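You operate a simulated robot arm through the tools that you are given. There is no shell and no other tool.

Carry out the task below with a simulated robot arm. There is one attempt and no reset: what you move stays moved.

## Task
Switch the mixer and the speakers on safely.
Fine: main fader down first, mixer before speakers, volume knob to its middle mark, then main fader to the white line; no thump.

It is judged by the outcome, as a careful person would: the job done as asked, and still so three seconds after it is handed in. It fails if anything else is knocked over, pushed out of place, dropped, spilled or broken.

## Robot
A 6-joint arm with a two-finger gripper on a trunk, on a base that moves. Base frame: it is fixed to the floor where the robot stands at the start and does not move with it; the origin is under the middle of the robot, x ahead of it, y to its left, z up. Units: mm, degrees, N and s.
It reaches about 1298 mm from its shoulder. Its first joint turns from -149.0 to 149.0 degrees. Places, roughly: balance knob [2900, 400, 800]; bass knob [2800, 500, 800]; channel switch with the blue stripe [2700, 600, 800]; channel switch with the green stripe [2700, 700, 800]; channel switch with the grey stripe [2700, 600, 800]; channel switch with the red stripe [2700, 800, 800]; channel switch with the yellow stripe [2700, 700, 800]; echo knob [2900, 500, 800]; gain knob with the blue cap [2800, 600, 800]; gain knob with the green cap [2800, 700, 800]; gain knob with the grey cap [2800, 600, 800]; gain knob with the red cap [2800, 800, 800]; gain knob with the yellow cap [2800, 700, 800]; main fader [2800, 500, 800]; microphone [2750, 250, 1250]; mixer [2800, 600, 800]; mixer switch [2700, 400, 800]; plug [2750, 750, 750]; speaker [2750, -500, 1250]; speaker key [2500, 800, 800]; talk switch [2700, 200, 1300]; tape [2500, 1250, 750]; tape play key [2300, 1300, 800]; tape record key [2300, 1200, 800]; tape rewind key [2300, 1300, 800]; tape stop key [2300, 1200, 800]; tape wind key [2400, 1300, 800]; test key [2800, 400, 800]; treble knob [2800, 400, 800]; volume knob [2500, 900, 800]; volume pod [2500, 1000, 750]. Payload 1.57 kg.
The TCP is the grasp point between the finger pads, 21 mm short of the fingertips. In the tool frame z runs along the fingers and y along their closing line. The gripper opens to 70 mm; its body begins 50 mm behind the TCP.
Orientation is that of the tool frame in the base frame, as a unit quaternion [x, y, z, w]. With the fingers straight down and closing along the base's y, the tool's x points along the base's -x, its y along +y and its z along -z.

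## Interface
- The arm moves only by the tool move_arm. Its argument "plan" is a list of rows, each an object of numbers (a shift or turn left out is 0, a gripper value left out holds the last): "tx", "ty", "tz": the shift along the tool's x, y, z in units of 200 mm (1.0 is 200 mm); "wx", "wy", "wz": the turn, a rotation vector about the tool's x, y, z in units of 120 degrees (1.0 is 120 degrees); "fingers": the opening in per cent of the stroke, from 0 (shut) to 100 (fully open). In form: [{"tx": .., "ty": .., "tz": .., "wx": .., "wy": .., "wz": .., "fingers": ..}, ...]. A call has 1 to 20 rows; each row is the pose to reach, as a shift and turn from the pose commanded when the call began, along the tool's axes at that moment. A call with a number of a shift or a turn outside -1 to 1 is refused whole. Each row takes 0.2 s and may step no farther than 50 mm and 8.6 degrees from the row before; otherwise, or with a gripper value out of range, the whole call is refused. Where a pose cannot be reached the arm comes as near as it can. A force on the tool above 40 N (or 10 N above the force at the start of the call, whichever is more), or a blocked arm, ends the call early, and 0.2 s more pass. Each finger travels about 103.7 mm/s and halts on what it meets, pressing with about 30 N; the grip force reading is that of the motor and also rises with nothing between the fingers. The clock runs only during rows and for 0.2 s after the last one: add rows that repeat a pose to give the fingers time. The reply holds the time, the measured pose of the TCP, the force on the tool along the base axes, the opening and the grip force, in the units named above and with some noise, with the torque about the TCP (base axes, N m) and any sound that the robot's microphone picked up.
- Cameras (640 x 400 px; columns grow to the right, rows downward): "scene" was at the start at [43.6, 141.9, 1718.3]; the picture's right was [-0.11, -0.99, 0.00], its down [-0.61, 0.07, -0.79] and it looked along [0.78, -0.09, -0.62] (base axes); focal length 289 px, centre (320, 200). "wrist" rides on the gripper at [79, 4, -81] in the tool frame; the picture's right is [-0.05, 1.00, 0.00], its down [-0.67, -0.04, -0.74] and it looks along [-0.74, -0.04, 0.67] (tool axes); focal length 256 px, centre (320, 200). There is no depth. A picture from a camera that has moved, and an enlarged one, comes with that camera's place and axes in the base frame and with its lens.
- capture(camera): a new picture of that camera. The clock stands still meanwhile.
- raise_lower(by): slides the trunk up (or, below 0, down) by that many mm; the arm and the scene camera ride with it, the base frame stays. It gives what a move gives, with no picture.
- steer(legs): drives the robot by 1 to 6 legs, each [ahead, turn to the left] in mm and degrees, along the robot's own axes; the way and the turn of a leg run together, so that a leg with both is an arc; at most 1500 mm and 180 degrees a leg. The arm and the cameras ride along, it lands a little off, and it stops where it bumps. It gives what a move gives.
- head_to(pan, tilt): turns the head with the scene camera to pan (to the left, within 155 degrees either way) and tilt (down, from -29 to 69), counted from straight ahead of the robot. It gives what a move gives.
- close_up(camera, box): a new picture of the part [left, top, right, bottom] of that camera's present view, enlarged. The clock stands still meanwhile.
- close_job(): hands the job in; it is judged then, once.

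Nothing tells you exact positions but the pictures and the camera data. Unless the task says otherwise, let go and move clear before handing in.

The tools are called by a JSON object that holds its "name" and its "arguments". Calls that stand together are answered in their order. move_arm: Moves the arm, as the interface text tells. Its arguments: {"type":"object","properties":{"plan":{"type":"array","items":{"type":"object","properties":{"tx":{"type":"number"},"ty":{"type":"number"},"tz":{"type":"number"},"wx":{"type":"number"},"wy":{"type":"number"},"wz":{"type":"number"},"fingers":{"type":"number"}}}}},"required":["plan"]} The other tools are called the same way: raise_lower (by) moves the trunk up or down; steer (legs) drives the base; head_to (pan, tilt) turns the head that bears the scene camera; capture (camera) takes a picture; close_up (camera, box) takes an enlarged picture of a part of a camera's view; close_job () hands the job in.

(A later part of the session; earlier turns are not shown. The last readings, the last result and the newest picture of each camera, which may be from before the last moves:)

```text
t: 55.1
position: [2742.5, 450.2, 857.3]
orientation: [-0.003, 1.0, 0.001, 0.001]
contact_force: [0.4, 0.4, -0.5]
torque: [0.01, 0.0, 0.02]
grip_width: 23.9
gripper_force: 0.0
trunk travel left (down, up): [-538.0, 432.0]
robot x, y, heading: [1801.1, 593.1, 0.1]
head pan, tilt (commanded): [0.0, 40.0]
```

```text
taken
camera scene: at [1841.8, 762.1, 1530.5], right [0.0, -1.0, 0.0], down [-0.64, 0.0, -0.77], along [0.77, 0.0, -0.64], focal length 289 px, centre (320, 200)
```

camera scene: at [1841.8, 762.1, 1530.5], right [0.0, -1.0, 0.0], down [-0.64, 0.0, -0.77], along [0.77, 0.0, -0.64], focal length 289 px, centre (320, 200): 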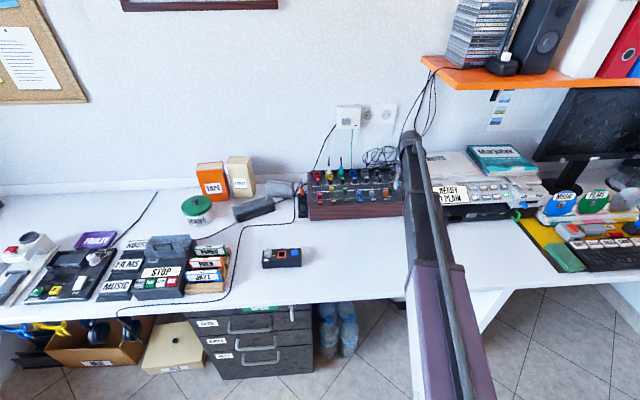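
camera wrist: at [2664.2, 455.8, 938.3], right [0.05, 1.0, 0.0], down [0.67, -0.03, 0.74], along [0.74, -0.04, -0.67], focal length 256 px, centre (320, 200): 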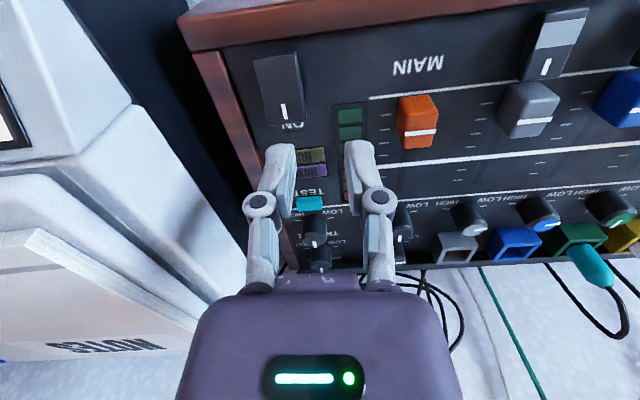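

The right finger is lined up with the ON end of the rocker and the printer is about 25 mm clear. I lower in small steps, watching the force.

{"name": "raise_lower", "arguments": {"by": -21}}

{"name": "capture", "arguments": {"camera": "wrist"}}

{"name": "raise_lower", "arguments": {"by": -3}}

{"name": "raise_lower", "arguments": {"by": -2}}

```text
t: 55.8
position: [2742.9, 451.3, 835.5]
orientation: [-0.003, 1.0, 0.0, 0.0]
contact_force: [0.8, -0.3, -0.1]
torque: [0.0, 0.06, 0.0]
grip_width: 23.7
gripper_force: 0.0
trunk travel left (down, up): [-517.0, 453.0]
robot x, y, heading: [1801.3, 592.7, 0.2]
head pan, tilt (commanded): [0.0, 40.0]
```

```text
taken
camera wrist: at [2664.1, 455.9, 917.4], right [0.05, 1.0, 0.0], down [0.67, -0.03, 0.74], along [0.74, -0.04, -0.67], focal length 256 px, centre (320, 200)
```

wrist: 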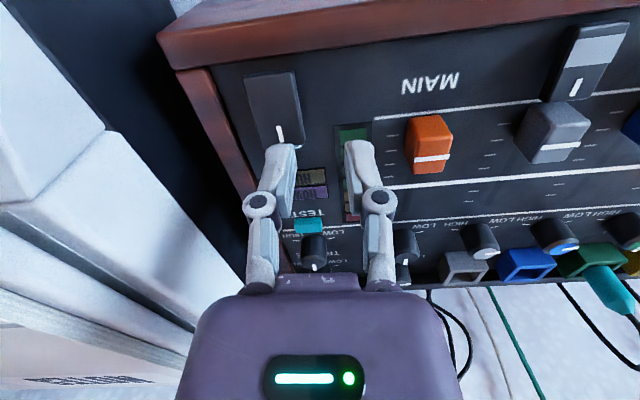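

```text
t: 56.3
position: [2742.4, 451.6, 833.3]
orientation: [-0.003, 1.0, 0.0, 0.001]
contact_force: [0.6, -0.4, -0.2]
torque: [-0.01, -0.01, 0.01]
grip_width: 23.7
gripper_force: 0.1
trunk travel left (down, up): [-514.0, 456.0]
robot x, y, heading: [1799.7, 593.2, 0.3]
head pan, tilt (commanded): [0.0, 40.0]
```

```text
t: 56.8
position: [2743.2, 451.5, 830.5]
orientation: [-0.002, 1.0, 0.0, 0.0]
contact_force: [0.4, -0.4, -0.1]
torque: [0.02, 0.03, 0.0]
grip_width: 23.8
gripper_force: 0.1
trunk travel left (down, up): [-512.0, 458.0]
robot x, y, heading: [1796.9, 591.6, 0.2]
head pan, tilt (commanded): [0.0, 40.0]
```

No contact yet with the tips near z 810. I check with a zoom, then continue.

{"name": "close_up", "arguments": {"camera": "wrist", "box": [220, 60, 380, 220]}}

{"name": "raise_lower", "arguments": {"by": -2}}

{"name": "close_up", "arguments": {"camera": "wrist", "box": [220, 60, 380, 220]}}

```text
2.50 times, centred on (300, 140) of wrist
camera zoom: at [2664.1, 455.9, 912.4], right [0.05, 1.0, 0.0], down [0.67, -0.03, 0.74], along [0.74, -0.04, -0.67], focal length 640 px, centre (370, 350)
```

zoom: 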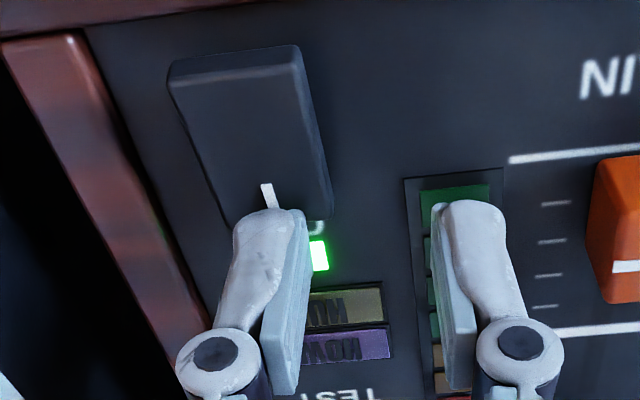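

```text
t: 57.3
position: [2743.8, 451.8, 829.9]
orientation: [-0.004, 1.0, 0.0, 0.0]
contact_force: [4.3, -0.3, 9.5]
torque: [-0.2, -0.02, 0.07]
grip_width: 25.2
gripper_force: 1.0
trunk travel left (down, up): [-510.0, 460.0]
robot x, y, heading: [1800.3, 589.3, 0.1]
head pan, tilt (commanded): [0.0, 40.0]
```

```text
2.50 times, centred on (300, 140) of wrist
camera zoom: at [2664.0, 455.9, 911.1], right [0.05, 1.0, 0.0], down [0.67, -0.03, 0.75], along [0.74, -0.04, -0.67], focal length 640 px, centre (370, 350)
```

zoom: 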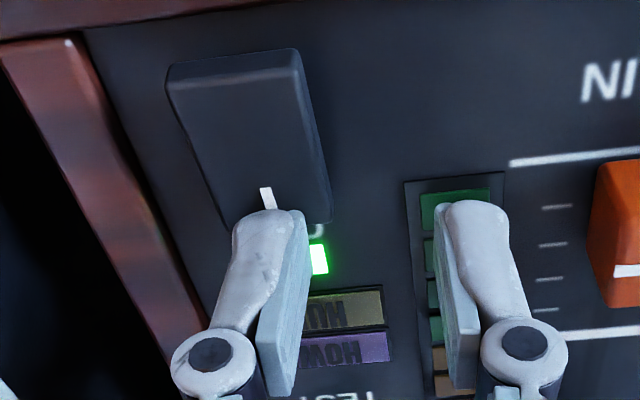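

The green lamp beside ON is lit: the mixer is on. I lift off and confirm it stays on.

{"name": "raise_lower", "arguments": {"by": 32}}

{"name": "close_up", "arguments": {"camera": "wrist", "box": [220, 40, 460, 190]}}

{"name": "close_up", "arguments": {"camera": "scene", "box": [250, 240, 330, 290]}}

```text
t: 58.1
position: [2743.2, 450.8, 861.5]
orientation: [-0.003, 1.0, 0.0, 0.0]
contact_force: [0.2, 0.0, -0.4]
torque: [0.02, 0.01, 0.02]
grip_width: 23.8
gripper_force: 0.0
trunk travel left (down, up): [-542.0, 428.0]
robot x, y, heading: [1798.0, 589.8, 0.2]
head pan, tilt (commanded): [0.0, 40.0]
```

```text
2.67 times, centred on (340, 115) of wrist
camera zoom: at [2664.2, 455.9, 942.3], right [0.05, 1.0, 0.0], down [0.67, -0.03, 0.74], along [0.74, -0.04, -0.67], focal length 683 px, centre (267, 427)
```

zoom: 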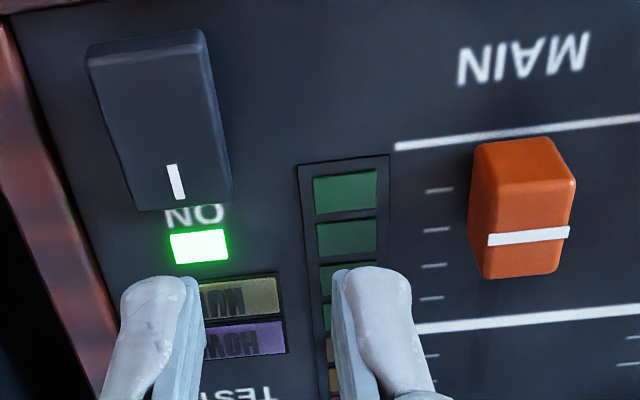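

```text
8.00 times, centred on (290, 265) of scene
camera zoom: at [1842.0, 762.0, 1534.5], right [0.0, -1.0, 0.0], down [-0.64, 0.0, -0.77], along [0.77, 0.0, -0.64], focal length 2313 px, centre (560, -320)
```

zoom: 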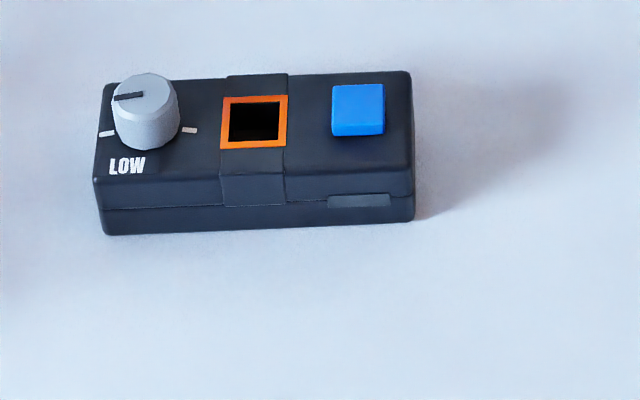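

The mixer is on and the main fader stays at its bottom. Now I raise the arm, back off and swing left to look at the pod (knob near (2469, 935), key near (2481, 848)).

{"name": "raise_lower", "arguments": {"by": 40}}

{"name": "move_arm", "arguments": {"plan": [{"tx": 0.2, "fingers": 34}, {"tx": 0.4}, {"tx": 0.6}, {"tx": 0.8}, {"tx": 1.0}, {"tx": 1.0, "ty": 0.2}, {"tx": 1.0, "ty": 0.4}, {"tx": 1.0, "ty": 0.6}, {"tx": 1.0, "ty": 0.8}, {"tx": 1.0, "ty": 1.0}, {"tx": 1.0, "ty": 1.0}]}}

{"name": "move_arm", "arguments": {"plan": [{"ty": 0.2, "tx": 0.1}, {"ty": 0.4, "tx": 0.3}, {"ty": 0.6, "tx": 0.5}, {"ty": 0.8, "tx": 0.65}, {"ty": 1.0, "tx": 0.75}, {"ty": 1.0, "tx": 0.75}]}}

{"name": "capture", "arguments": {"camera": "wrist"}}

```text
t: 58.9
position: [2744.0, 451.9, 901.0]
orientation: [-0.002, 1.0, 0.0, 0.0]
contact_force: [1.0, 0.1, 0.5]
torque: [0.0, 0.0, 0.0]
grip_width: 24.1
gripper_force: 0.0
trunk travel left (down, up): [-582.0, 388.0]
robot x, y, heading: [1800.1, 592.1, -0.1]
head pan, tilt (commanded): [0.0, 40.0]
```

```text
t: 61.3
position: [2543.1, 649.5, 900.4]
orientation: [-0.003, 1.0, 0.0, 0.001]
contact_force: [-0.2, 0.3, 0.5]
torque: [-0.02, -0.02, 0.01]
grip_width: 23.8
gripper_force: 0.0
trunk travel left (down, up): [-582.0, 388.0]
robot x, y, heading: [1802.1, 591.8, 0.5]
head pan, tilt (commanded): [0.0, 40.0]
```

```text
refused: row 2 steps farther than a row can; nothing moved
```

```text
taken
camera wrist: at [2464.3, 654.5, 982.4], right [0.05, 1.0, 0.0], down [0.67, -0.03, 0.74], along [0.74, -0.04, -0.67], focal length 256 px, centre (320, 200)
```

wrist: 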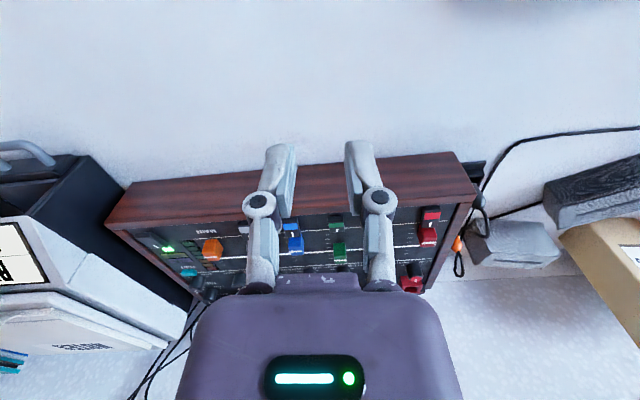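

The mixer lamp is still green. I continue moving to the pod: back by about 150 mm and left by 240 mm.

{"name": "move_arm", "arguments": {"plan": [{"tx": 0.14, "ty": 0.18}, {"tx": 0.28, "ty": 0.36}, {"tx": 0.42, "ty": 0.54}, {"tx": 0.56, "ty": 0.72}, {"tx": 0.7, "ty": 0.9}, {"tx": 0.75, "ty": 1.0}, {"tx": 0.75, "ty": 1.0}]}}

{"name": "capture", "arguments": {"camera": "wrist"}}

```text
t: 62.9
position: [2392.2, 851.0, 899.5]
orientation: [-0.002, 1.0, 0.0, 0.0]
contact_force: [0.0, 0.6, -0.8]
torque: [-0.01, -0.02, 0.03]
grip_width: 23.8
gripper_force: 0.1
trunk travel left (down, up): [-582.0, 388.0]
robot x, y, heading: [1797.2, 594.1, 0.1]
head pan, tilt (commanded): [0.0, 40.0]
```

```text
taken
camera wrist: at [2312.7, 855.3, 982.4], right [0.05, 1.0, 0.0], down [0.67, -0.03, 0.74], along [0.74, -0.04, -0.67], focal length 256 px, centre (320, 200)
```

wrist: 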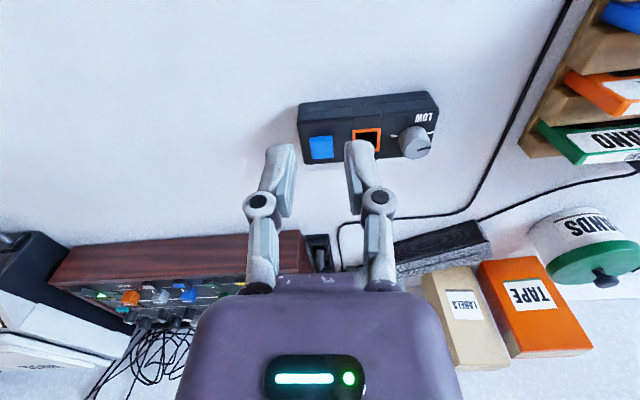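

The pod is in view just ahead of the fingers, with nothing tall close by. I zoom in on it and take a second view for triangulation.

{"name": "close_up", "arguments": {"camera": "wrist", "box": [290, 80, 450, 180]}}

{"name": "move_arm", "arguments": {"plan": [{"tx": -0.2, "ty": 0.15}, {"tx": -0.25, "ty": 0.35}, {"tx": -0.25, "ty": 0.35}]}}

{"name": "capture", "arguments": {"camera": "wrist"}}

{"name": "close_up", "arguments": {"camera": "wrist", "box": [220, 20, 380, 120]}}

```text
4.00 times, centred on (370, 130) of wrist
camera zoom: at [2312.7, 855.3, 982.4], right [0.05, 1.0, 0.0], down [0.67, -0.03, 0.74], along [0.74, -0.04, -0.67], focal length 1024 px, centre (120, 480)
```

zoom: 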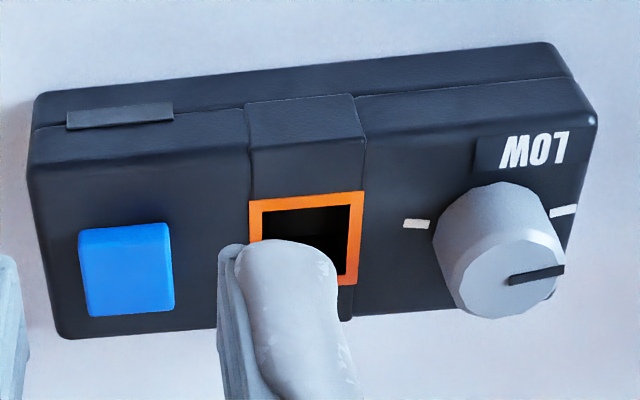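

```text
t: 63.7
position: [2441.6, 921.2, 901.2]
orientation: [-0.003, 1.0, 0.0, 0.0]
contact_force: [-0.6, 0.7, -0.4]
torque: [0.01, 0.0, 0.01]
grip_width: 23.9
gripper_force: 0.0
trunk travel left (down, up): [-582.0, 388.0]
robot x, y, heading: [1800.9, 590.8, 0.3]
head pan, tilt (commanded): [0.0, 40.0]
```

```text
taken
camera wrist: at [2362.1, 926.7, 982.4], right [0.05, 1.0, 0.0], down [0.67, -0.03, 0.75], along [0.74, -0.04, -0.67], focal length 256 px, centre (320, 200)
```

wrist: 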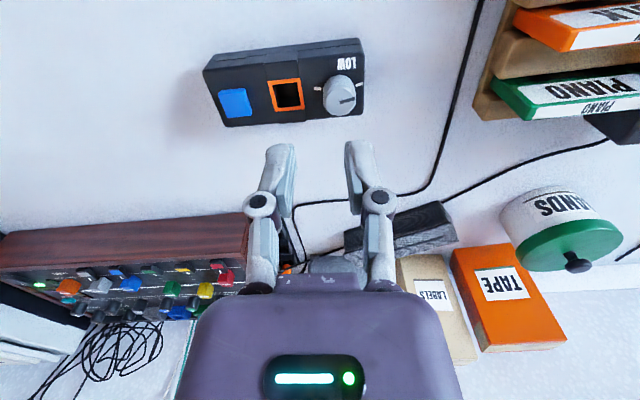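

```text
4.00 times, centred on (300, 70) of wrist
camera zoom: at [2362.1, 926.7, 982.4], right [0.05, 1.0, 0.0], down [0.67, -0.03, 0.75], along [0.74, -0.04, -0.67], focal length 1024 px, centre (400, 720)
```

zoom: 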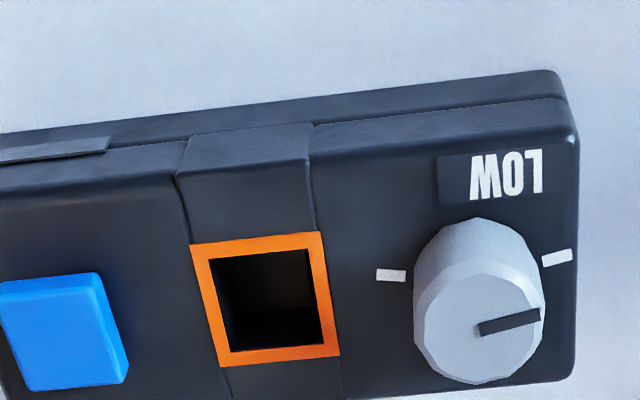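

Triangulated: knob centre (2460.4, 936.2), top z≈791; pointer sits at the LOW mark; pod top z≈770; blue key centre (2463, 848), top z≈777. I move further forward to see the knob's far side from nearly straight above and find the middle mark.

{"name": "move_arm", "arguments": {"plan": [{"tx": -0.18, "ty": 0.05}, {"tx": -0.33, "ty": 0.08}, {"tx": -0.33, "ty": 0.08}]}}

{"name": "close_up", "arguments": {"camera": "wrist", "box": [240, 0, 400, 100]}}

```text
t: 64.5
position: [2508.8, 938.5, 900.7]
orientation: [-0.002, 1.0, 0.0, 0.001]
contact_force: [-0.7, -0.7, 0.0]
torque: [-0.04, -0.01, -0.01]
grip_width: 23.7
gripper_force: 0.1
trunk travel left (down, up): [-582.0, 388.0]
robot x, y, heading: [1798.0, 593.7, -0.1]
head pan, tilt (commanded): [0.0, 40.0]
```

```text
4.00 times, centred on (320, 50) of wrist
camera zoom: at [2429.0, 942.4, 982.4], right [0.05, 1.0, 0.0], down [0.67, -0.03, 0.74], along [0.74, -0.04, -0.67], focal length 1024 px, centre (320, 800)
```

zoom: 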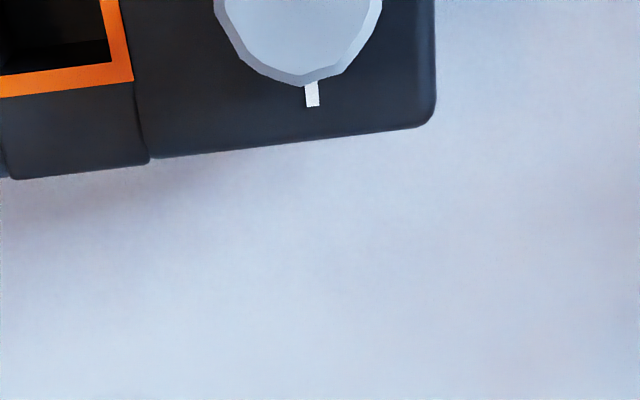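

The middle mark is on the knob's far side at about (2479, 937.5), so the knob must turn about 99° clockwise from LOW. First I put closed fingers above the blue speaker key at (2463, 848).

{"name": "move_arm", "arguments": {"plan": [{"tx": 0.1, "ty": -0.2, "fingers": 0}, {"tx": 0.2, "ty": -0.4, "fingers": 0}, {"tx": 0.229, "ty": -0.45, "fingers": 0}, {"tx": 0.229, "ty": -0.45, "fingers": 0}, {"tx": 0.229, "ty": -0.45, "fingers": 0}]}}

{"name": "raise_lower", "arguments": {"by": -70}}

{"name": "capture", "arguments": {"camera": "wrist"}}

```text
t: 65.7
position: [2461.3, 847.6, 900.2]
orientation: [-0.003, 1.0, 0.001, 0.001]
contact_force: [-0.4, -0.2, -0.2]
torque: [0.0, -0.01, 0.04]
grip_width: 0.0
gripper_force: 28.4
trunk travel left (down, up): [-582.0, 388.0]
robot x, y, heading: [1798.5, 591.7, 0.1]
head pan, tilt (commanded): [0.0, 40.0]
```

```text
t: 66.8
position: [2462.5, 848.0, 830.9]
orientation: [-0.002, 1.0, 0.0, 0.0]
contact_force: [1.0, -0.2, 0.0]
torque: [0.03, 0.01, 0.0]
grip_width: 0.0
gripper_force: 28.6
trunk travel left (down, up): [-512.0, 458.0]
robot x, y, heading: [1803.5, 590.8, 0.1]
head pan, tilt (commanded): [0.0, 40.0]
```

```text
taken
camera wrist: at [2383.4, 852.3, 912.4], right [0.05, 1.0, 0.0], down [0.67, -0.03, 0.74], along [0.74, -0.04, -0.67], focal length 256 px, centre (320, 200)
```

wrist: 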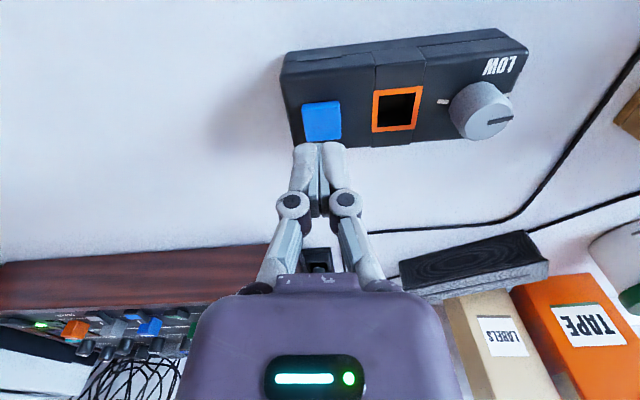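

The closed fingertips are above and in line with the blue key, about 33 mm up. I lower most of the way and check again.

{"name": "raise_lower", "arguments": {"by": -27}}

{"name": "close_up", "arguments": {"camera": "wrist", "box": [240, 60, 480, 210]}}

```text
t: 67.5
position: [2463.7, 848.3, 804.6]
orientation: [-0.002, 1.0, 0.001, 0.001]
contact_force: [-0.2, 0.2, -0.9]
torque: [0.01, 0.02, 0.01]
grip_width: 0.2
gripper_force: 28.8
trunk travel left (down, up): [-485.0, 485.0]
robot x, y, heading: [1801.8, 592.6, 0.4]
head pan, tilt (commanded): [0.0, 40.0]
```

```text
2.67 times, centred on (360, 135) of wrist
camera zoom: at [2383.4, 852.3, 885.4], right [0.05, 1.0, 0.0], down [0.67, -0.03, 0.74], along [0.74, -0.04, -0.67], focal length 683 px, centre (213, 373)
```

zoom: 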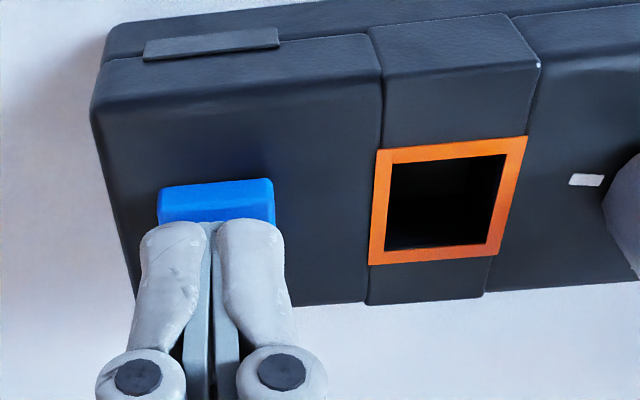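

The fingertips are centred on the key about 6 mm above it. I press in small steps, watching force and the pod's lamp.

{"name": "raise_lower", "arguments": {"by": -5}}

{"name": "raise_lower", "arguments": {"by": -2}}

{"name": "close_up", "arguments": {"camera": "wrist", "box": [240, 60, 480, 210]}}

```text
t: 68.1
position: [2462.6, 848.0, 798.2]
orientation: [-0.002, 1.0, 0.0, 0.0]
contact_force: [-0.5, -0.4, -0.2]
torque: [-0.02, 0.03, -0.02]
grip_width: 5.7
gripper_force: 28.8
trunk travel left (down, up): [-480.0, 490.0]
robot x, y, heading: [1804.3, 592.4, 0.4]
head pan, tilt (commanded): [0.0, 40.0]
```

```text
t: 68.6
position: [2462.1, 848.9, 797.3]
orientation: [-0.003, 1.0, 0.0, 0.0]
contact_force: [0.2, -1.3, 1.0]
torque: [0.0, 0.02, 0.01]
grip_width: 5.7
gripper_force: 28.7
trunk travel left (down, up): [-478.0, 492.0]
robot x, y, heading: [1801.7, 596.1, 0.3]
head pan, tilt (commanded): [0.0, 40.0]
```

```text
2.67 times, centred on (360, 135) of wrist
camera zoom: at [2383.4, 852.3, 878.4], right [0.05, 1.0, 0.0], down [0.67, -0.03, 0.74], along [0.74, -0.04, -0.67], focal length 683 px, centre (213, 373)
```

zoom: 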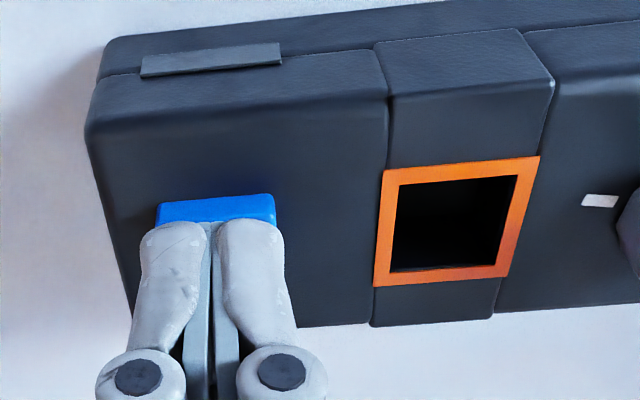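

Contact is just beginning (about 1 N). I continue pressing in 1–2 mm steps.

{"name": "raise_lower", "arguments": {"by": -1.5}}

{"name": "raise_lower", "arguments": {"by": -1}}

{"name": "close_up", "arguments": {"camera": "wrist", "box": [240, 40, 480, 190]}}

```text
t: 69.1
position: [2463.1, 848.4, 796.4]
orientation: [-0.002, 1.0, -0.001, 0.0]
contact_force: [0.9, -0.3, 1.3]
torque: [-0.04, 0.01, 0.02]
grip_width: 6.0
gripper_force: 28.3
trunk travel left (down, up): [-477.0, 493.0]
robot x, y, heading: [1802.2, 593.4, 0.0]
head pan, tilt (commanded): [0.0, 40.0]
heard: click
```

```text
t: 69.6
position: [2463.6, 846.9, 794.7]
orientation: [-0.002, 1.0, -0.001, 0.0]
contact_force: [0.4, 0.1, 2.0]
torque: [0.01, -0.01, 0.0]
grip_width: 6.1
gripper_force: 29.4
trunk travel left (down, up): [-476.0, 494.0]
robot x, y, heading: [1795.1, 593.0, 0.3]
head pan, tilt (commanded): [0.0, 40.0]
```

```text
2.67 times, centred on (360, 115) of wrist
camera zoom: at [2383.3, 852.3, 876.0], right [0.05, 1.0, 0.0], down [0.67, -0.03, 0.75], along [0.74, -0.04, -0.67], focal length 683 px, centre (213, 427)
```

zoom: 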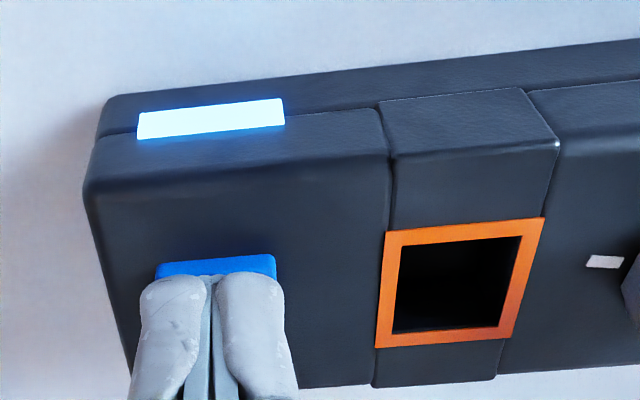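

A click and the pod's lamp is lit: speakers on, no thump. I lift straight off and confirm the lamp stays lit.

{"name": "raise_lower", "arguments": {"by": 45}}

{"name": "capture", "arguments": {"camera": "wrist"}}

```text
t: 70.5
position: [2462.1, 847.7, 840.0]
orientation: [-0.002, 1.0, 0.0, -0.001]
contact_force: [-0.2, 0.2, 0.4]
torque: [0.0, 0.0, 0.0]
grip_width: 0.0
gripper_force: 28.7
trunk travel left (down, up): [-521.0, 449.0]
robot x, y, heading: [1800.8, 591.9, 0.5]
head pan, tilt (commanded): [0.0, 40.0]
```

```text
taken
camera wrist: at [2383.5, 852.3, 920.8], right [0.05, 1.0, 0.0], down [0.67, -0.03, 0.74], along [0.74, -0.04, -0.67], focal length 256 px, centre (320, 200)
```

wrist: 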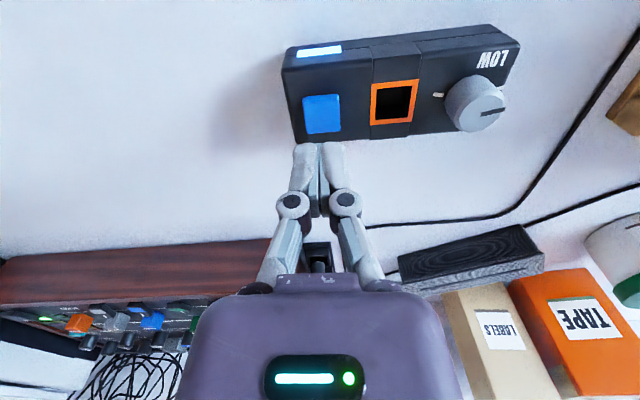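

Both lamps are lit. Now I move above the volume knob while pre-turning the gripper 50° counter-clockwise, so that the 99° clockwise turn ends symmetric.

{"name": "move_arm", "arguments": {"plan": [{"ty": 0.07, "wz": -0.06, "fingers": 60}, {"ty": 0.14, "wz": -0.12}, {"ty": 0.21, "wz": -0.18}, {"ty": 0.28, "wz": -0.24}, {"ty": 0.35, "wz": -0.3}, {"tx": 0.0085, "ty": 0.4, "wz": -0.36}, {"tx": 0.0085, "ty": 0.4425, "wz": -0.4167}, {"tx": 0.0085, "ty": 0.4425, "wz": -0.4167}, {"tx": 0.0085, "ty": 0.4425, "wz": -0.4167}]}}

{"name": "capture", "arguments": {"camera": "wrist"}}

{"name": "capture", "arguments": {"camera": "scene"}}

```text
t: 72.5
position: [2459.9, 937.1, 839.5]
orientation: [-0.426, 0.905, 0.0, -0.001]
contact_force: [0.0, -1.1, 1.4]
torque: [0.01, -0.02, 0.0]
grip_width: 42.1
gripper_force: 0.1
trunk travel left (down, up): [-521.0, 449.0]
robot x, y, heading: [1800.0, 591.5, -0.0]
head pan, tilt (commanded): [0.0, 40.0]
```

```text
taken
camera wrist: at [2406.6, 879.2, 920.9], right [-0.74, 0.68, 0.0], down [0.45, 0.49, 0.74], along [0.5, 0.55, -0.67], focal length 256 px, centre (320, 200)
```

wrist: 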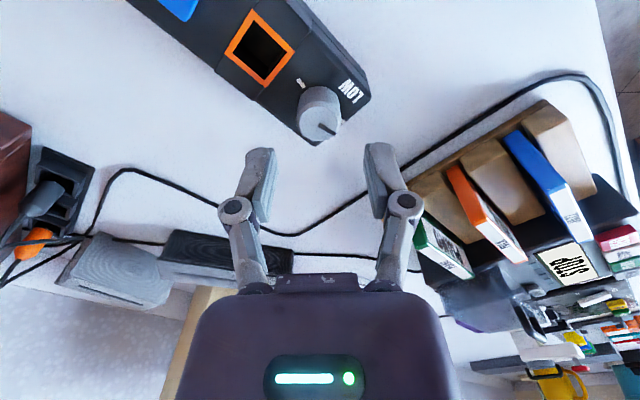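

```text
taken
camera scene: at [1841.7, 762.0, 1513.0], right [0.0, -1.0, 0.0], down [-0.64, 0.0, -0.77], along [0.77, 0.0, -0.64], focal length 289 px, centre (320, 200)
```

scene: 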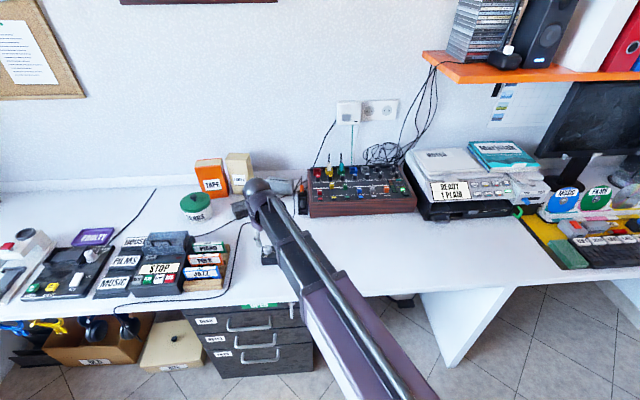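

The gripper is above the knob. I zoom to check the knob's centre against my estimate from this turned view.

{"name": "close_up", "arguments": {"camera": "wrist", "box": [270, 60, 390, 160]}}

```text
4.00 times, centred on (330, 110) of wrist
camera zoom: at [2406.6, 879.2, 920.9], right [-0.74, 0.68, 0.0], down [0.45, 0.49, 0.74], along [0.5, 0.55, -0.67], focal length 1024 px, centre (280, 560)
```

zoom: 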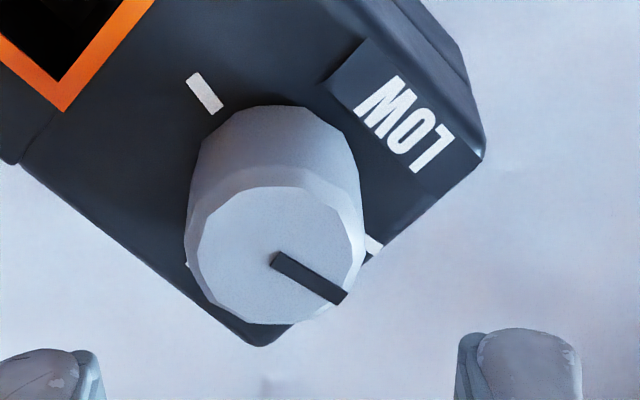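

The knob centre lines up with the TCP within half a millimetre. I descend around it in two steps.

{"name": "raise_lower", "arguments": {"by": -30}}

{"name": "capture", "arguments": {"camera": "wrist"}}

{"name": "raise_lower", "arguments": {"by": -12}}

{"name": "capture", "arguments": {"camera": "wrist"}}

```text
t: 73.2
position: [2460.5, 936.3, 809.8]
orientation: [-0.425, 0.905, 0.0, -0.001]
contact_force: [-0.3, 0.5, 1.1]
torque: [-0.01, 0.0, 0.0]
grip_width: 42.1
gripper_force: 0.0
trunk travel left (down, up): [-491.0, 479.0]
robot x, y, heading: [1805.3, 593.6, 0.1]
head pan, tilt (commanded): [0.0, 40.0]
```

```text
taken
camera wrist: at [2406.5, 879.1, 890.9], right [-0.73, 0.68, 0.0], down [0.45, 0.49, 0.74], along [0.51, 0.55, -0.67], focal length 256 px, centre (320, 200)
```

wrist: 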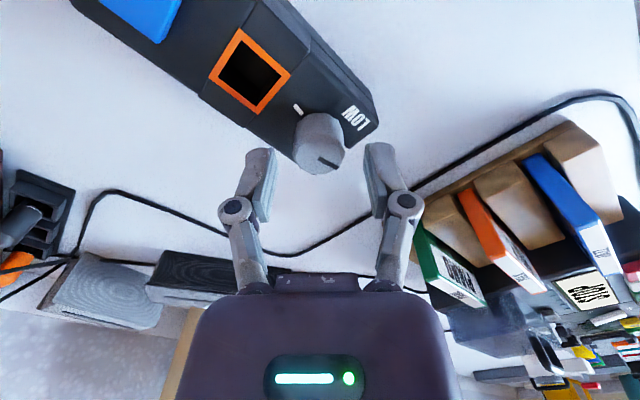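

```text
t: 73.8
position: [2460.0, 936.5, 797.3]
orientation: [-0.425, 0.905, -0.001, 0.0]
contact_force: [0.1, -0.6, -0.4]
torque: [0.02, -0.02, -0.01]
grip_width: 41.8
gripper_force: 0.0
trunk travel left (down, up): [-479.0, 491.0]
robot x, y, heading: [1798.8, 588.8, 0.1]
head pan, tilt (commanded): [0.0, 40.0]
```

```text
taken
camera wrist: at [2406.5, 879.1, 878.9], right [-0.73, 0.68, 0.0], down [0.45, 0.49, 0.74], along [0.51, 0.55, -0.67], focal length 256 px, centre (320, 200)
```

wrist: 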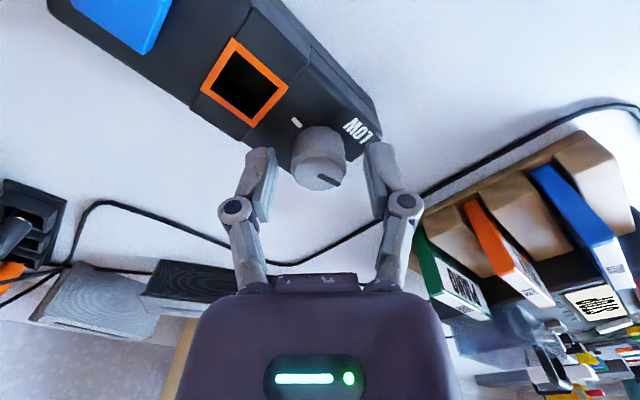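

The knob is centred between the fingers. I close gently in steps.

{"name": "move_arm", "arguments": {"plan": [{"fingers": 50}, {"fingers": 42}, {"fingers": 38}]}}

{"name": "close_up", "arguments": {"camera": "wrist", "box": [240, 90, 400, 220]}}

```text
t: 74.7
position: [2460.4, 936.3, 797.1]
orientation: [-0.424, 0.905, 0.0, -0.001]
contact_force: [1.0, -0.4, -0.1]
torque: [-0.04, 0.01, 0.03]
grip_width: 27.1
gripper_force: 0.3
trunk travel left (down, up): [-479.0, 491.0]
robot x, y, heading: [1798.6, 592.5, 0.2]
head pan, tilt (commanded): [0.0, 40.0]
```

```text
3.08 times, centred on (320, 155) of wrist
camera zoom: at [2406.6, 879.1, 878.9], right [-0.73, 0.68, 0.0], down [0.45, 0.49, 0.74], along [0.51, 0.55, -0.67], focal length 788 px, centre (320, 338)
```

zoom: 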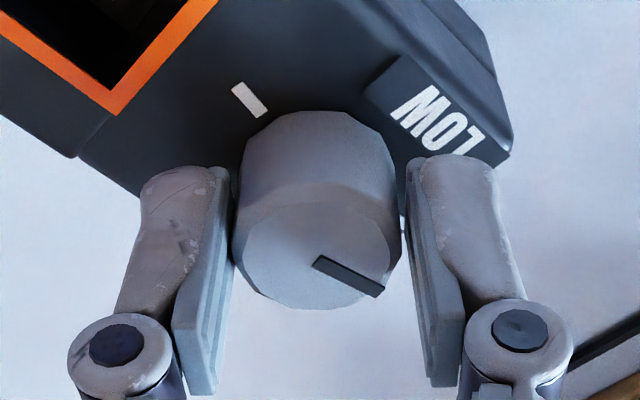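

The pads nearly touch the knob on both sides. I close fully onto it and check the force.

{"name": "move_arm", "arguments": {"plan": [{"fingers": 34}, {"fingers": 30}, {"fingers": 30}]}}

{"name": "close_up", "arguments": {"camera": "wrist", "box": [240, 90, 400, 220]}}

```text
t: 75.5
position: [2460.3, 937.4, 797.7]
orientation: [-0.425, 0.905, 0.0, 0.0]
contact_force: [2.1, -0.7, 3.0]
torque: [-0.04, -0.09, 0.02]
grip_width: 25.2
gripper_force: 29.9
trunk travel left (down, up): [-479.0, 491.0]
robot x, y, heading: [1797.1, 591.9, 0.2]
head pan, tilt (commanded): [0.0, 40.0]
```

```text
3.08 times, centred on (320, 155) of wrist
camera zoom: at [2406.6, 879.0, 879.0], right [-0.73, 0.68, 0.0], down [0.45, 0.49, 0.74], along [0.51, 0.55, -0.67], focal length 788 px, centre (320, 338)
```

zoom: 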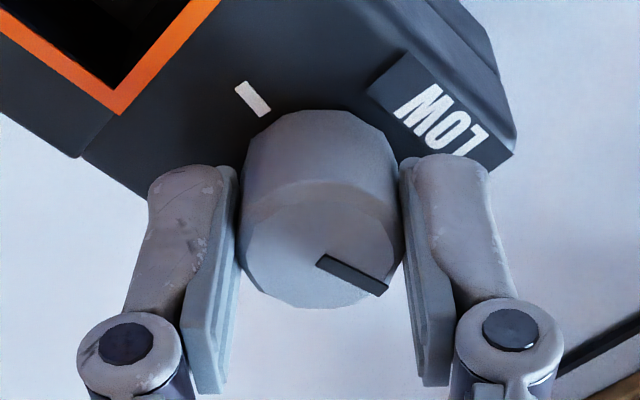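

The knob is held (25.2 mm). I turn 30° clockwise first and check the torque and that the pod does not turn with it.

{"name": "move_arm", "arguments": {"plan": [{"wz": 0.04, "fingers": 30}, {"wz": 0.08, "fingers": 30}, {"wz": 0.12, "fingers": 30}, {"wz": 0.16, "fingers": 30}, {"wz": 0.2, "fingers": 30}, {"wz": 0.25, "fingers": 30}]}}

{"name": "capture", "arguments": {"camera": "wrist"}}

{"name": "close_up", "arguments": {"camera": "wrist", "box": [240, 90, 400, 220]}}

```text
t: 76.8
position: [2460.1, 936.1, 797.6]
orientation: [-0.175, 0.984, 0.0, -0.001]
contact_force: [0.0, 0.6, 1.7]
torque: [-0.07, 0.08, 0.0]
grip_width: 24.9
gripper_force: 29.6
trunk travel left (down, up): [-479.0, 491.0]
robot x, y, heading: [1799.2, 592.7, 0.1]
head pan, tilt (commanded): [0.0, 40.0]
```

```text
taken
camera wrist: at [2384.5, 914.1, 879.0], right [-0.3, 0.96, 0.0], down [0.64, 0.2, 0.74], along [0.71, 0.22, -0.67], focal length 256 px, centre (320, 200)
```

wrist: 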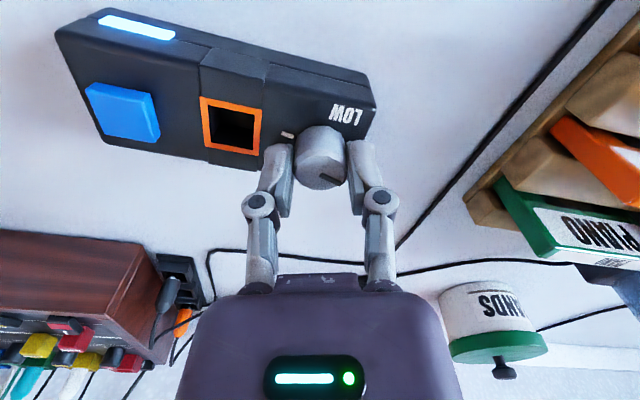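

```text
3.08 times, centred on (320, 155) of wrist
camera zoom: at [2384.5, 914.1, 879.0], right [-0.3, 0.96, 0.0], down [0.64, 0.2, 0.74], along [0.71, 0.22, -0.67], focal length 788 px, centre (320, 338)
```

zoom: 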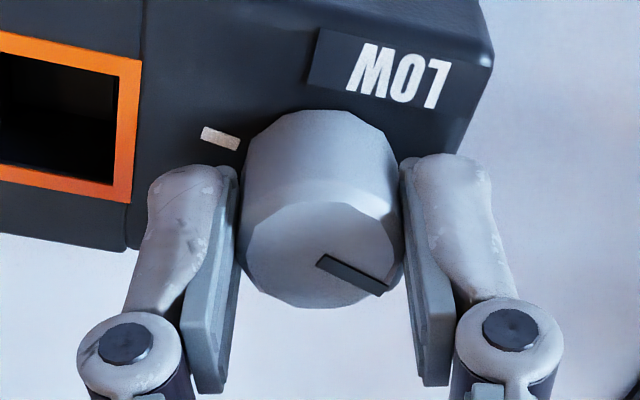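

The knob turns freely with the gripper and the pod stays put. I turn on another ~70° to reach the middle mark, then check.

{"name": "move_arm", "arguments": {"plan": [{"wz": 0.05, "fingers": 30}, {"wz": 0.1, "fingers": 30}, {"wz": 0.15, "fingers": 30}, {"wz": 0.2, "fingers": 30}, {"wz": 0.25, "fingers": 30}, {"wz": 0.3, "fingers": 30}, {"wz": 0.35, "fingers": 30}, {"wz": 0.4, "fingers": 30}, {"wz": 0.45, "fingers": 30}, {"wz": 0.5, "fingers": 30}, {"wz": 0.55, "fingers": 30}, {"wz": 0.588, "fingers": 30}, {"wz": 0.588, "fingers": 30}]}}

{"name": "capture", "arguments": {"camera": "wrist"}}

{"name": "close_up", "arguments": {"camera": "wrist", "box": [240, 90, 400, 220]}}

```text
t: 79.7
position: [2460.3, 936.9, 797.5]
orientation: [0.425, 0.905, 0.0, -0.001]
contact_force: [-0.1, 1.0, 1.2]
torque: [-0.03, -0.03, -0.02]
grip_width: 24.7
gripper_force: 29.7
trunk travel left (down, up): [-479.0, 491.0]
robot x, y, heading: [1802.4, 593.3, 0.0]
head pan, tilt (commanded): [0.0, 40.0]
```

```text
taken
camera wrist: at [2413.0, 1001.2, 878.9], right [0.8, 0.6, 0.0], down [0.4, -0.54, 0.74], along [0.44, -0.6, -0.67], focal length 256 px, centre (320, 200)
```

wrist: 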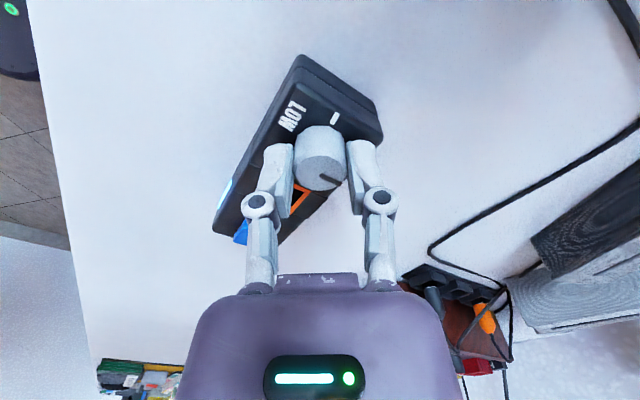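

```text
3.08 times, centred on (320, 155) of wrist
camera zoom: at [2413.0, 1001.2, 878.9], right [0.8, 0.6, 0.0], down [0.4, -0.54, 0.74], along [0.44, -0.6, -0.67], focal length 788 px, centre (320, 338)
```

zoom: 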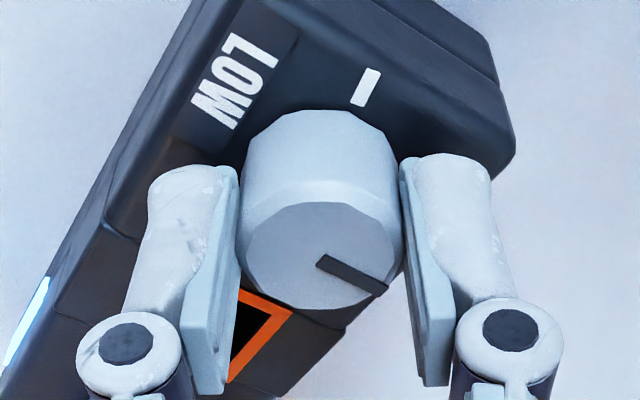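

The pointer now computes to about 4° left of straight ahead, matching the middle mark direction (~3°). I release, rise and check from above.

{"name": "move_arm", "arguments": {"plan": [{"fingers": 40}, {"fingers": 60}, {"fingers": 60}]}}

{"name": "raise_lower", "arguments": {"by": 100}}

{"name": "move_arm", "arguments": {"plan": [{"wz": -0.06}, {"wz": -0.12}, {"wz": -0.18}, {"wz": -0.24}, {"wz": -0.3}, {"wz": -0.36}, {"wz": -0.42}, {"wz": -0.42}]}}

{"name": "capture", "arguments": {"camera": "wrist"}}

```text
t: 80.5
position: [2459.3, 936.7, 796.8]
orientation: [0.424, 0.905, 0.0, 0.0]
contact_force: [-0.8, 0.0, -0.7]
torque: [0.0, 0.02, -0.01]
grip_width: 42.1
gripper_force: 0.1
trunk travel left (down, up): [-479.0, 491.0]
robot x, y, heading: [1800.4, 594.6, 0.1]
head pan, tilt (commanded): [0.0, 40.0]
```

```text
t: 81.8
position: [2459.6, 937.8, 897.3]
orientation: [0.424, 0.905, 0.0, 0.0]
contact_force: [-0.2, 1.1, -0.3]
torque: [-0.04, 0.02, 0.0]
grip_width: 41.9
gripper_force: 0.0
trunk travel left (down, up): [-579.0, 391.0]
robot x, y, heading: [1800.6, 589.6, 0.4]
head pan, tilt (commanded): [0.0, 40.0]
```

```text
t: 83.6
position: [2460.8, 936.7, 896.9]
orientation: [-0.002, 1.0, 0.0, 0.0]
contact_force: [0.3, -0.3, 0.2]
torque: [0.02, 0.0, 0.01]
grip_width: 42.1
gripper_force: 0.0
trunk travel left (down, up): [-579.0, 391.0]
robot x, y, heading: [1798.8, 596.4, 0.1]
head pan, tilt (commanded): [0.0, 40.0]
```

```text
taken
camera wrist: at [2381.2, 941.5, 978.9], right [0.05, 1.0, 0.0], down [0.67, -0.03, 0.74], along [0.74, -0.04, -0.67], focal length 256 px, centre (320, 200)
```

wrist: 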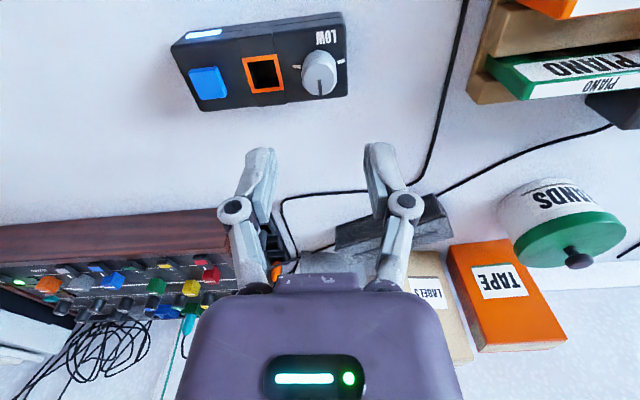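

Now I shift forward to view the pointer and the middle mark from nearly overhead.

{"name": "move_arm", "arguments": {"plan": [{"tx": -0.17}, {"tx": -0.17}]}}

{"name": "close_up", "arguments": {"camera": "wrist", "box": [270, 0, 366, 60]}}

{"name": "close_up", "arguments": {"camera": "wrist", "box": [160, 0, 400, 150]}}

```text
t: 84.2
position: [2495.8, 935.1, 896.7]
orientation: [-0.002, 1.0, 0.0, 0.001]
contact_force: [0.9, -0.2, 0.1]
torque: [0.02, 0.0, 0.01]
grip_width: 42.1
gripper_force: 0.0
trunk travel left (down, up): [-579.0, 391.0]
robot x, y, heading: [1804.2, 595.2, 0.5]
head pan, tilt (commanded): [0.0, 40.0]
```

```text
6.67 times, centred on (318, 30) of wrist
camera zoom: at [2415.6, 940.6, 978.8], right [0.05, 1.0, 0.0], down [0.67, -0.03, 0.74], along [0.74, -0.04, -0.67], focal length 1707 px, centre (333, 1333)
```

zoom: 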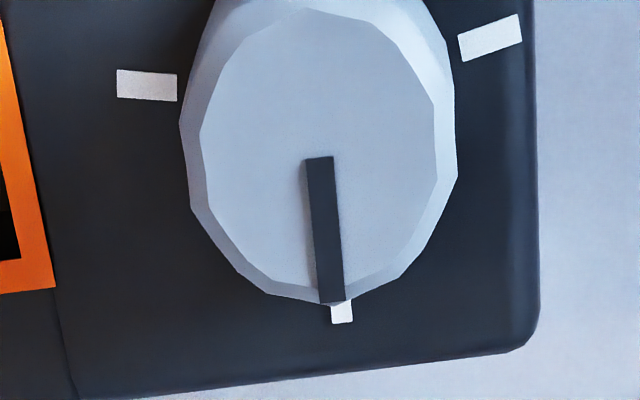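

```text
2.67 times, centred on (280, 75) of wrist
camera zoom: at [2415.6, 940.6, 978.8], right [0.05, 1.0, 0.0], down [0.67, -0.03, 0.74], along [0.74, -0.04, -0.67], focal length 683 px, centre (427, 533)
```

zoom: 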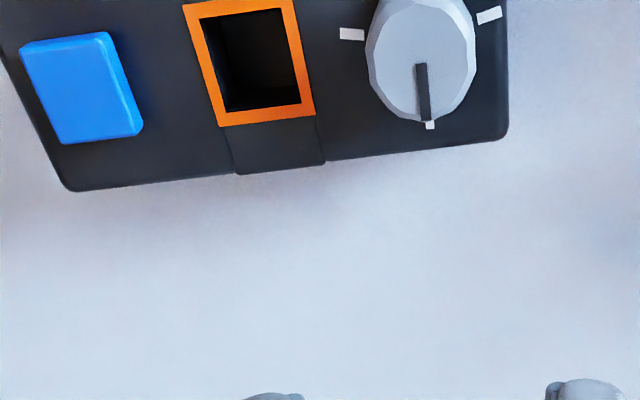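

The pointer is within about 1° of the middle mark and the pod has not moved. Now I return to the main fader: first sideways along the desk, then forward over the mixer.

{"name": "move_arm", "arguments": {"plan": [{"ty": -0.2, "fingers": 45}, {"ty": -0.4}, {"ty": -0.6}, {"ty": -0.8}, {"ty": -1.0}, {"ty": -1.0}]}}

{"name": "move_arm", "arguments": {"plan": [{"ty": -0.2}, {"ty": -0.4}, {"ty": -0.6}, {"ty": -0.8}, {"ty": -1.0}, {"ty": -1.0, "tx": -0.2}, {"ty": -1.0, "tx": -0.4}, {"ty": -1.0, "tx": -0.6}, {"ty": -1.0, "tx": -0.8}, {"ty": -1.0, "tx": -0.8}]}}

{"name": "capture", "arguments": {"camera": "wrist"}}

```text
t: 85.6
position: [2494.7, 737.0, 896.7]
orientation: [-0.002, 1.0, 0.0, 0.0]
contact_force: [0.1, 0.2, 0.8]
torque: [0.05, 0.03, 0.03]
grip_width: 31.5
gripper_force: 0.1
trunk travel left (down, up): [-579.0, 391.0]
robot x, y, heading: [1800.4, 594.3, 0.2]
head pan, tilt (commanded): [0.0, 40.0]
```

```text
t: 87.8
position: [2654.7, 538.1, 897.3]
orientation: [-0.002, 1.0, 0.001, 0.0]
contact_force: [0.1, 0.9, 0.7]
torque: [-0.02, 0.02, 0.02]
grip_width: 31.3
gripper_force: 0.0
trunk travel left (down, up): [-579.0, 391.0]
robot x, y, heading: [1799.4, 595.1, 0.3]
head pan, tilt (commanded): [0.0, 40.0]
```

```text
taken
camera wrist: at [2575.8, 542.4, 978.9], right [0.05, 1.0, 0.0], down [0.67, -0.03, 0.74], along [0.74, -0.04, -0.67], focal length 256 px, centre (320, 200)
```

wrist: 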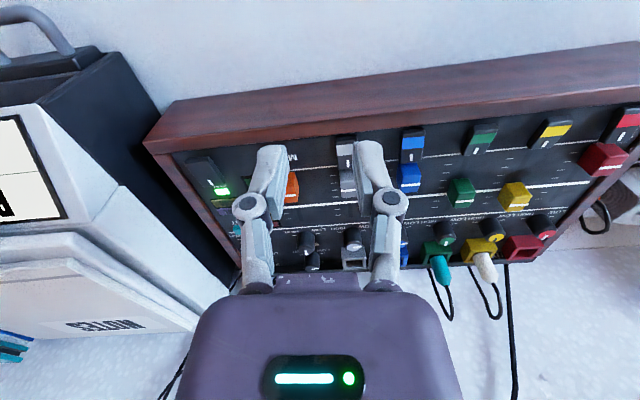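

The mixer lamp is still green and the view is as expected. I move above the orange cap at (2743.4, 504.3).

{"name": "move_arm", "arguments": {"plan": [{"tx": -0.2, "ty": -0.08, "fingers": 45}, {"tx": -0.4, "ty": -0.16}, {"tx": -0.443, "ty": -0.174}, {"tx": -0.443, "ty": -0.174}]}}

{"name": "raise_lower", "arguments": {"by": -45}}

{"name": "capture", "arguments": {"camera": "wrist"}}

{"name": "close_up", "arguments": {"camera": "wrist", "box": [250, 60, 410, 160]}}

```text
t: 88.8
position: [2743.5, 501.7, 896.0]
orientation: [-0.002, 1.0, 0.001, 0.0]
contact_force: [0.6, -0.2, 0.7]
torque: [0.0, 0.01, -0.02]
grip_width: 31.3
gripper_force: 0.1
trunk travel left (down, up): [-579.0, 391.0]
robot x, y, heading: [1804.7, 595.1, 0.4]
head pan, tilt (commanded): [0.0, 40.0]
```

```text
t: 89.7
position: [2743.3, 501.8, 852.6]
orientation: [-0.002, 1.0, -0.001, -0.001]
contact_force: [-0.8, 0.1, -0.8]
torque: [0.01, -0.01, 0.01]
grip_width: 31.4
gripper_force: 0.0
trunk travel left (down, up): [-534.0, 436.0]
robot x, y, heading: [1799.4, 591.2, 0.2]
head pan, tilt (commanded): [0.0, 40.0]
```

```text
taken
camera wrist: at [2664.2, 506.4, 933.9], right [0.05, 1.0, 0.0], down [0.67, -0.03, 0.74], along [0.74, -0.04, -0.67], focal length 256 px, centre (320, 200)
```

wrist: 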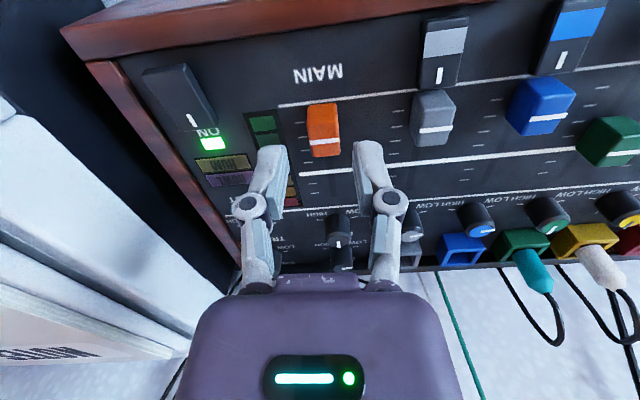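

```text
4.00 times, centred on (330, 110) of wrist
camera zoom: at [2664.2, 506.4, 933.9], right [0.05, 1.0, 0.0], down [0.67, -0.03, 0.74], along [0.74, -0.04, -0.67], focal length 1024 px, centre (280, 560)
```

zoom: 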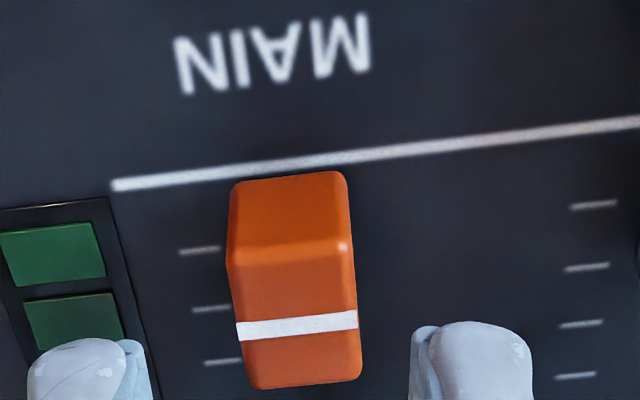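

The cap is 2 mm to the left of the TCP; I correct that and descend to straddle it.

{"name": "move_arm", "arguments": {"plan": [{"ty": 0.011, "fingers": 45}, {"ty": 0.011}]}}

{"name": "raise_lower", "arguments": {"by": -26}}

{"name": "close_up", "arguments": {"camera": "wrist", "box": [240, 90, 400, 220]}}

```text
t: 90.3
position: [2742.8, 503.9, 853.2]
orientation: [-0.001, 1.0, 0.0, 0.0]
contact_force: [-0.7, -0.1, 0.7]
torque: [0.0, 0.0, -0.01]
grip_width: 31.6
gripper_force: 0.0
trunk travel left (down, up): [-534.0, 436.0]
robot x, y, heading: [1801.4, 592.2, 0.3]
head pan, tilt (commanded): [0.0, 40.0]
```

```text
t: 91.0
position: [2742.6, 504.2, 826.5]
orientation: [-0.001, 1.0, 0.0, 0.0]
contact_force: [-0.2, -1.0, 0.6]
torque: [0.0, -0.02, 0.01]
grip_width: 31.3
gripper_force: 0.1
trunk travel left (down, up): [-508.0, 462.0]
robot x, y, heading: [1799.5, 596.1, 0.1]
head pan, tilt (commanded): [0.0, 40.0]
```

```text
3.08 times, centred on (320, 155) of wrist
camera zoom: at [2663.9, 508.6, 907.9], right [0.05, 1.0, 0.0], down [0.67, -0.03, 0.74], along [0.74, -0.04, -0.67], focal length 788 px, centre (320, 338)
```

zoom: 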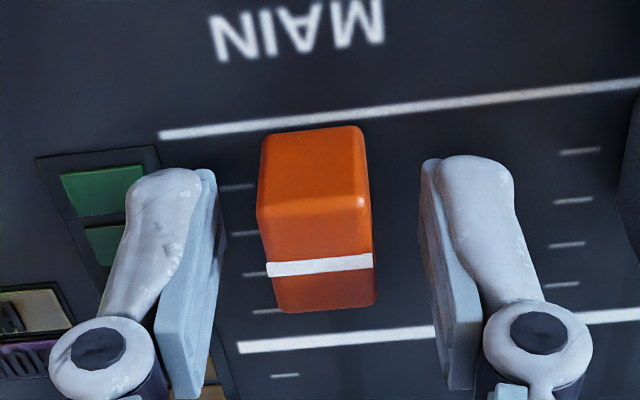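

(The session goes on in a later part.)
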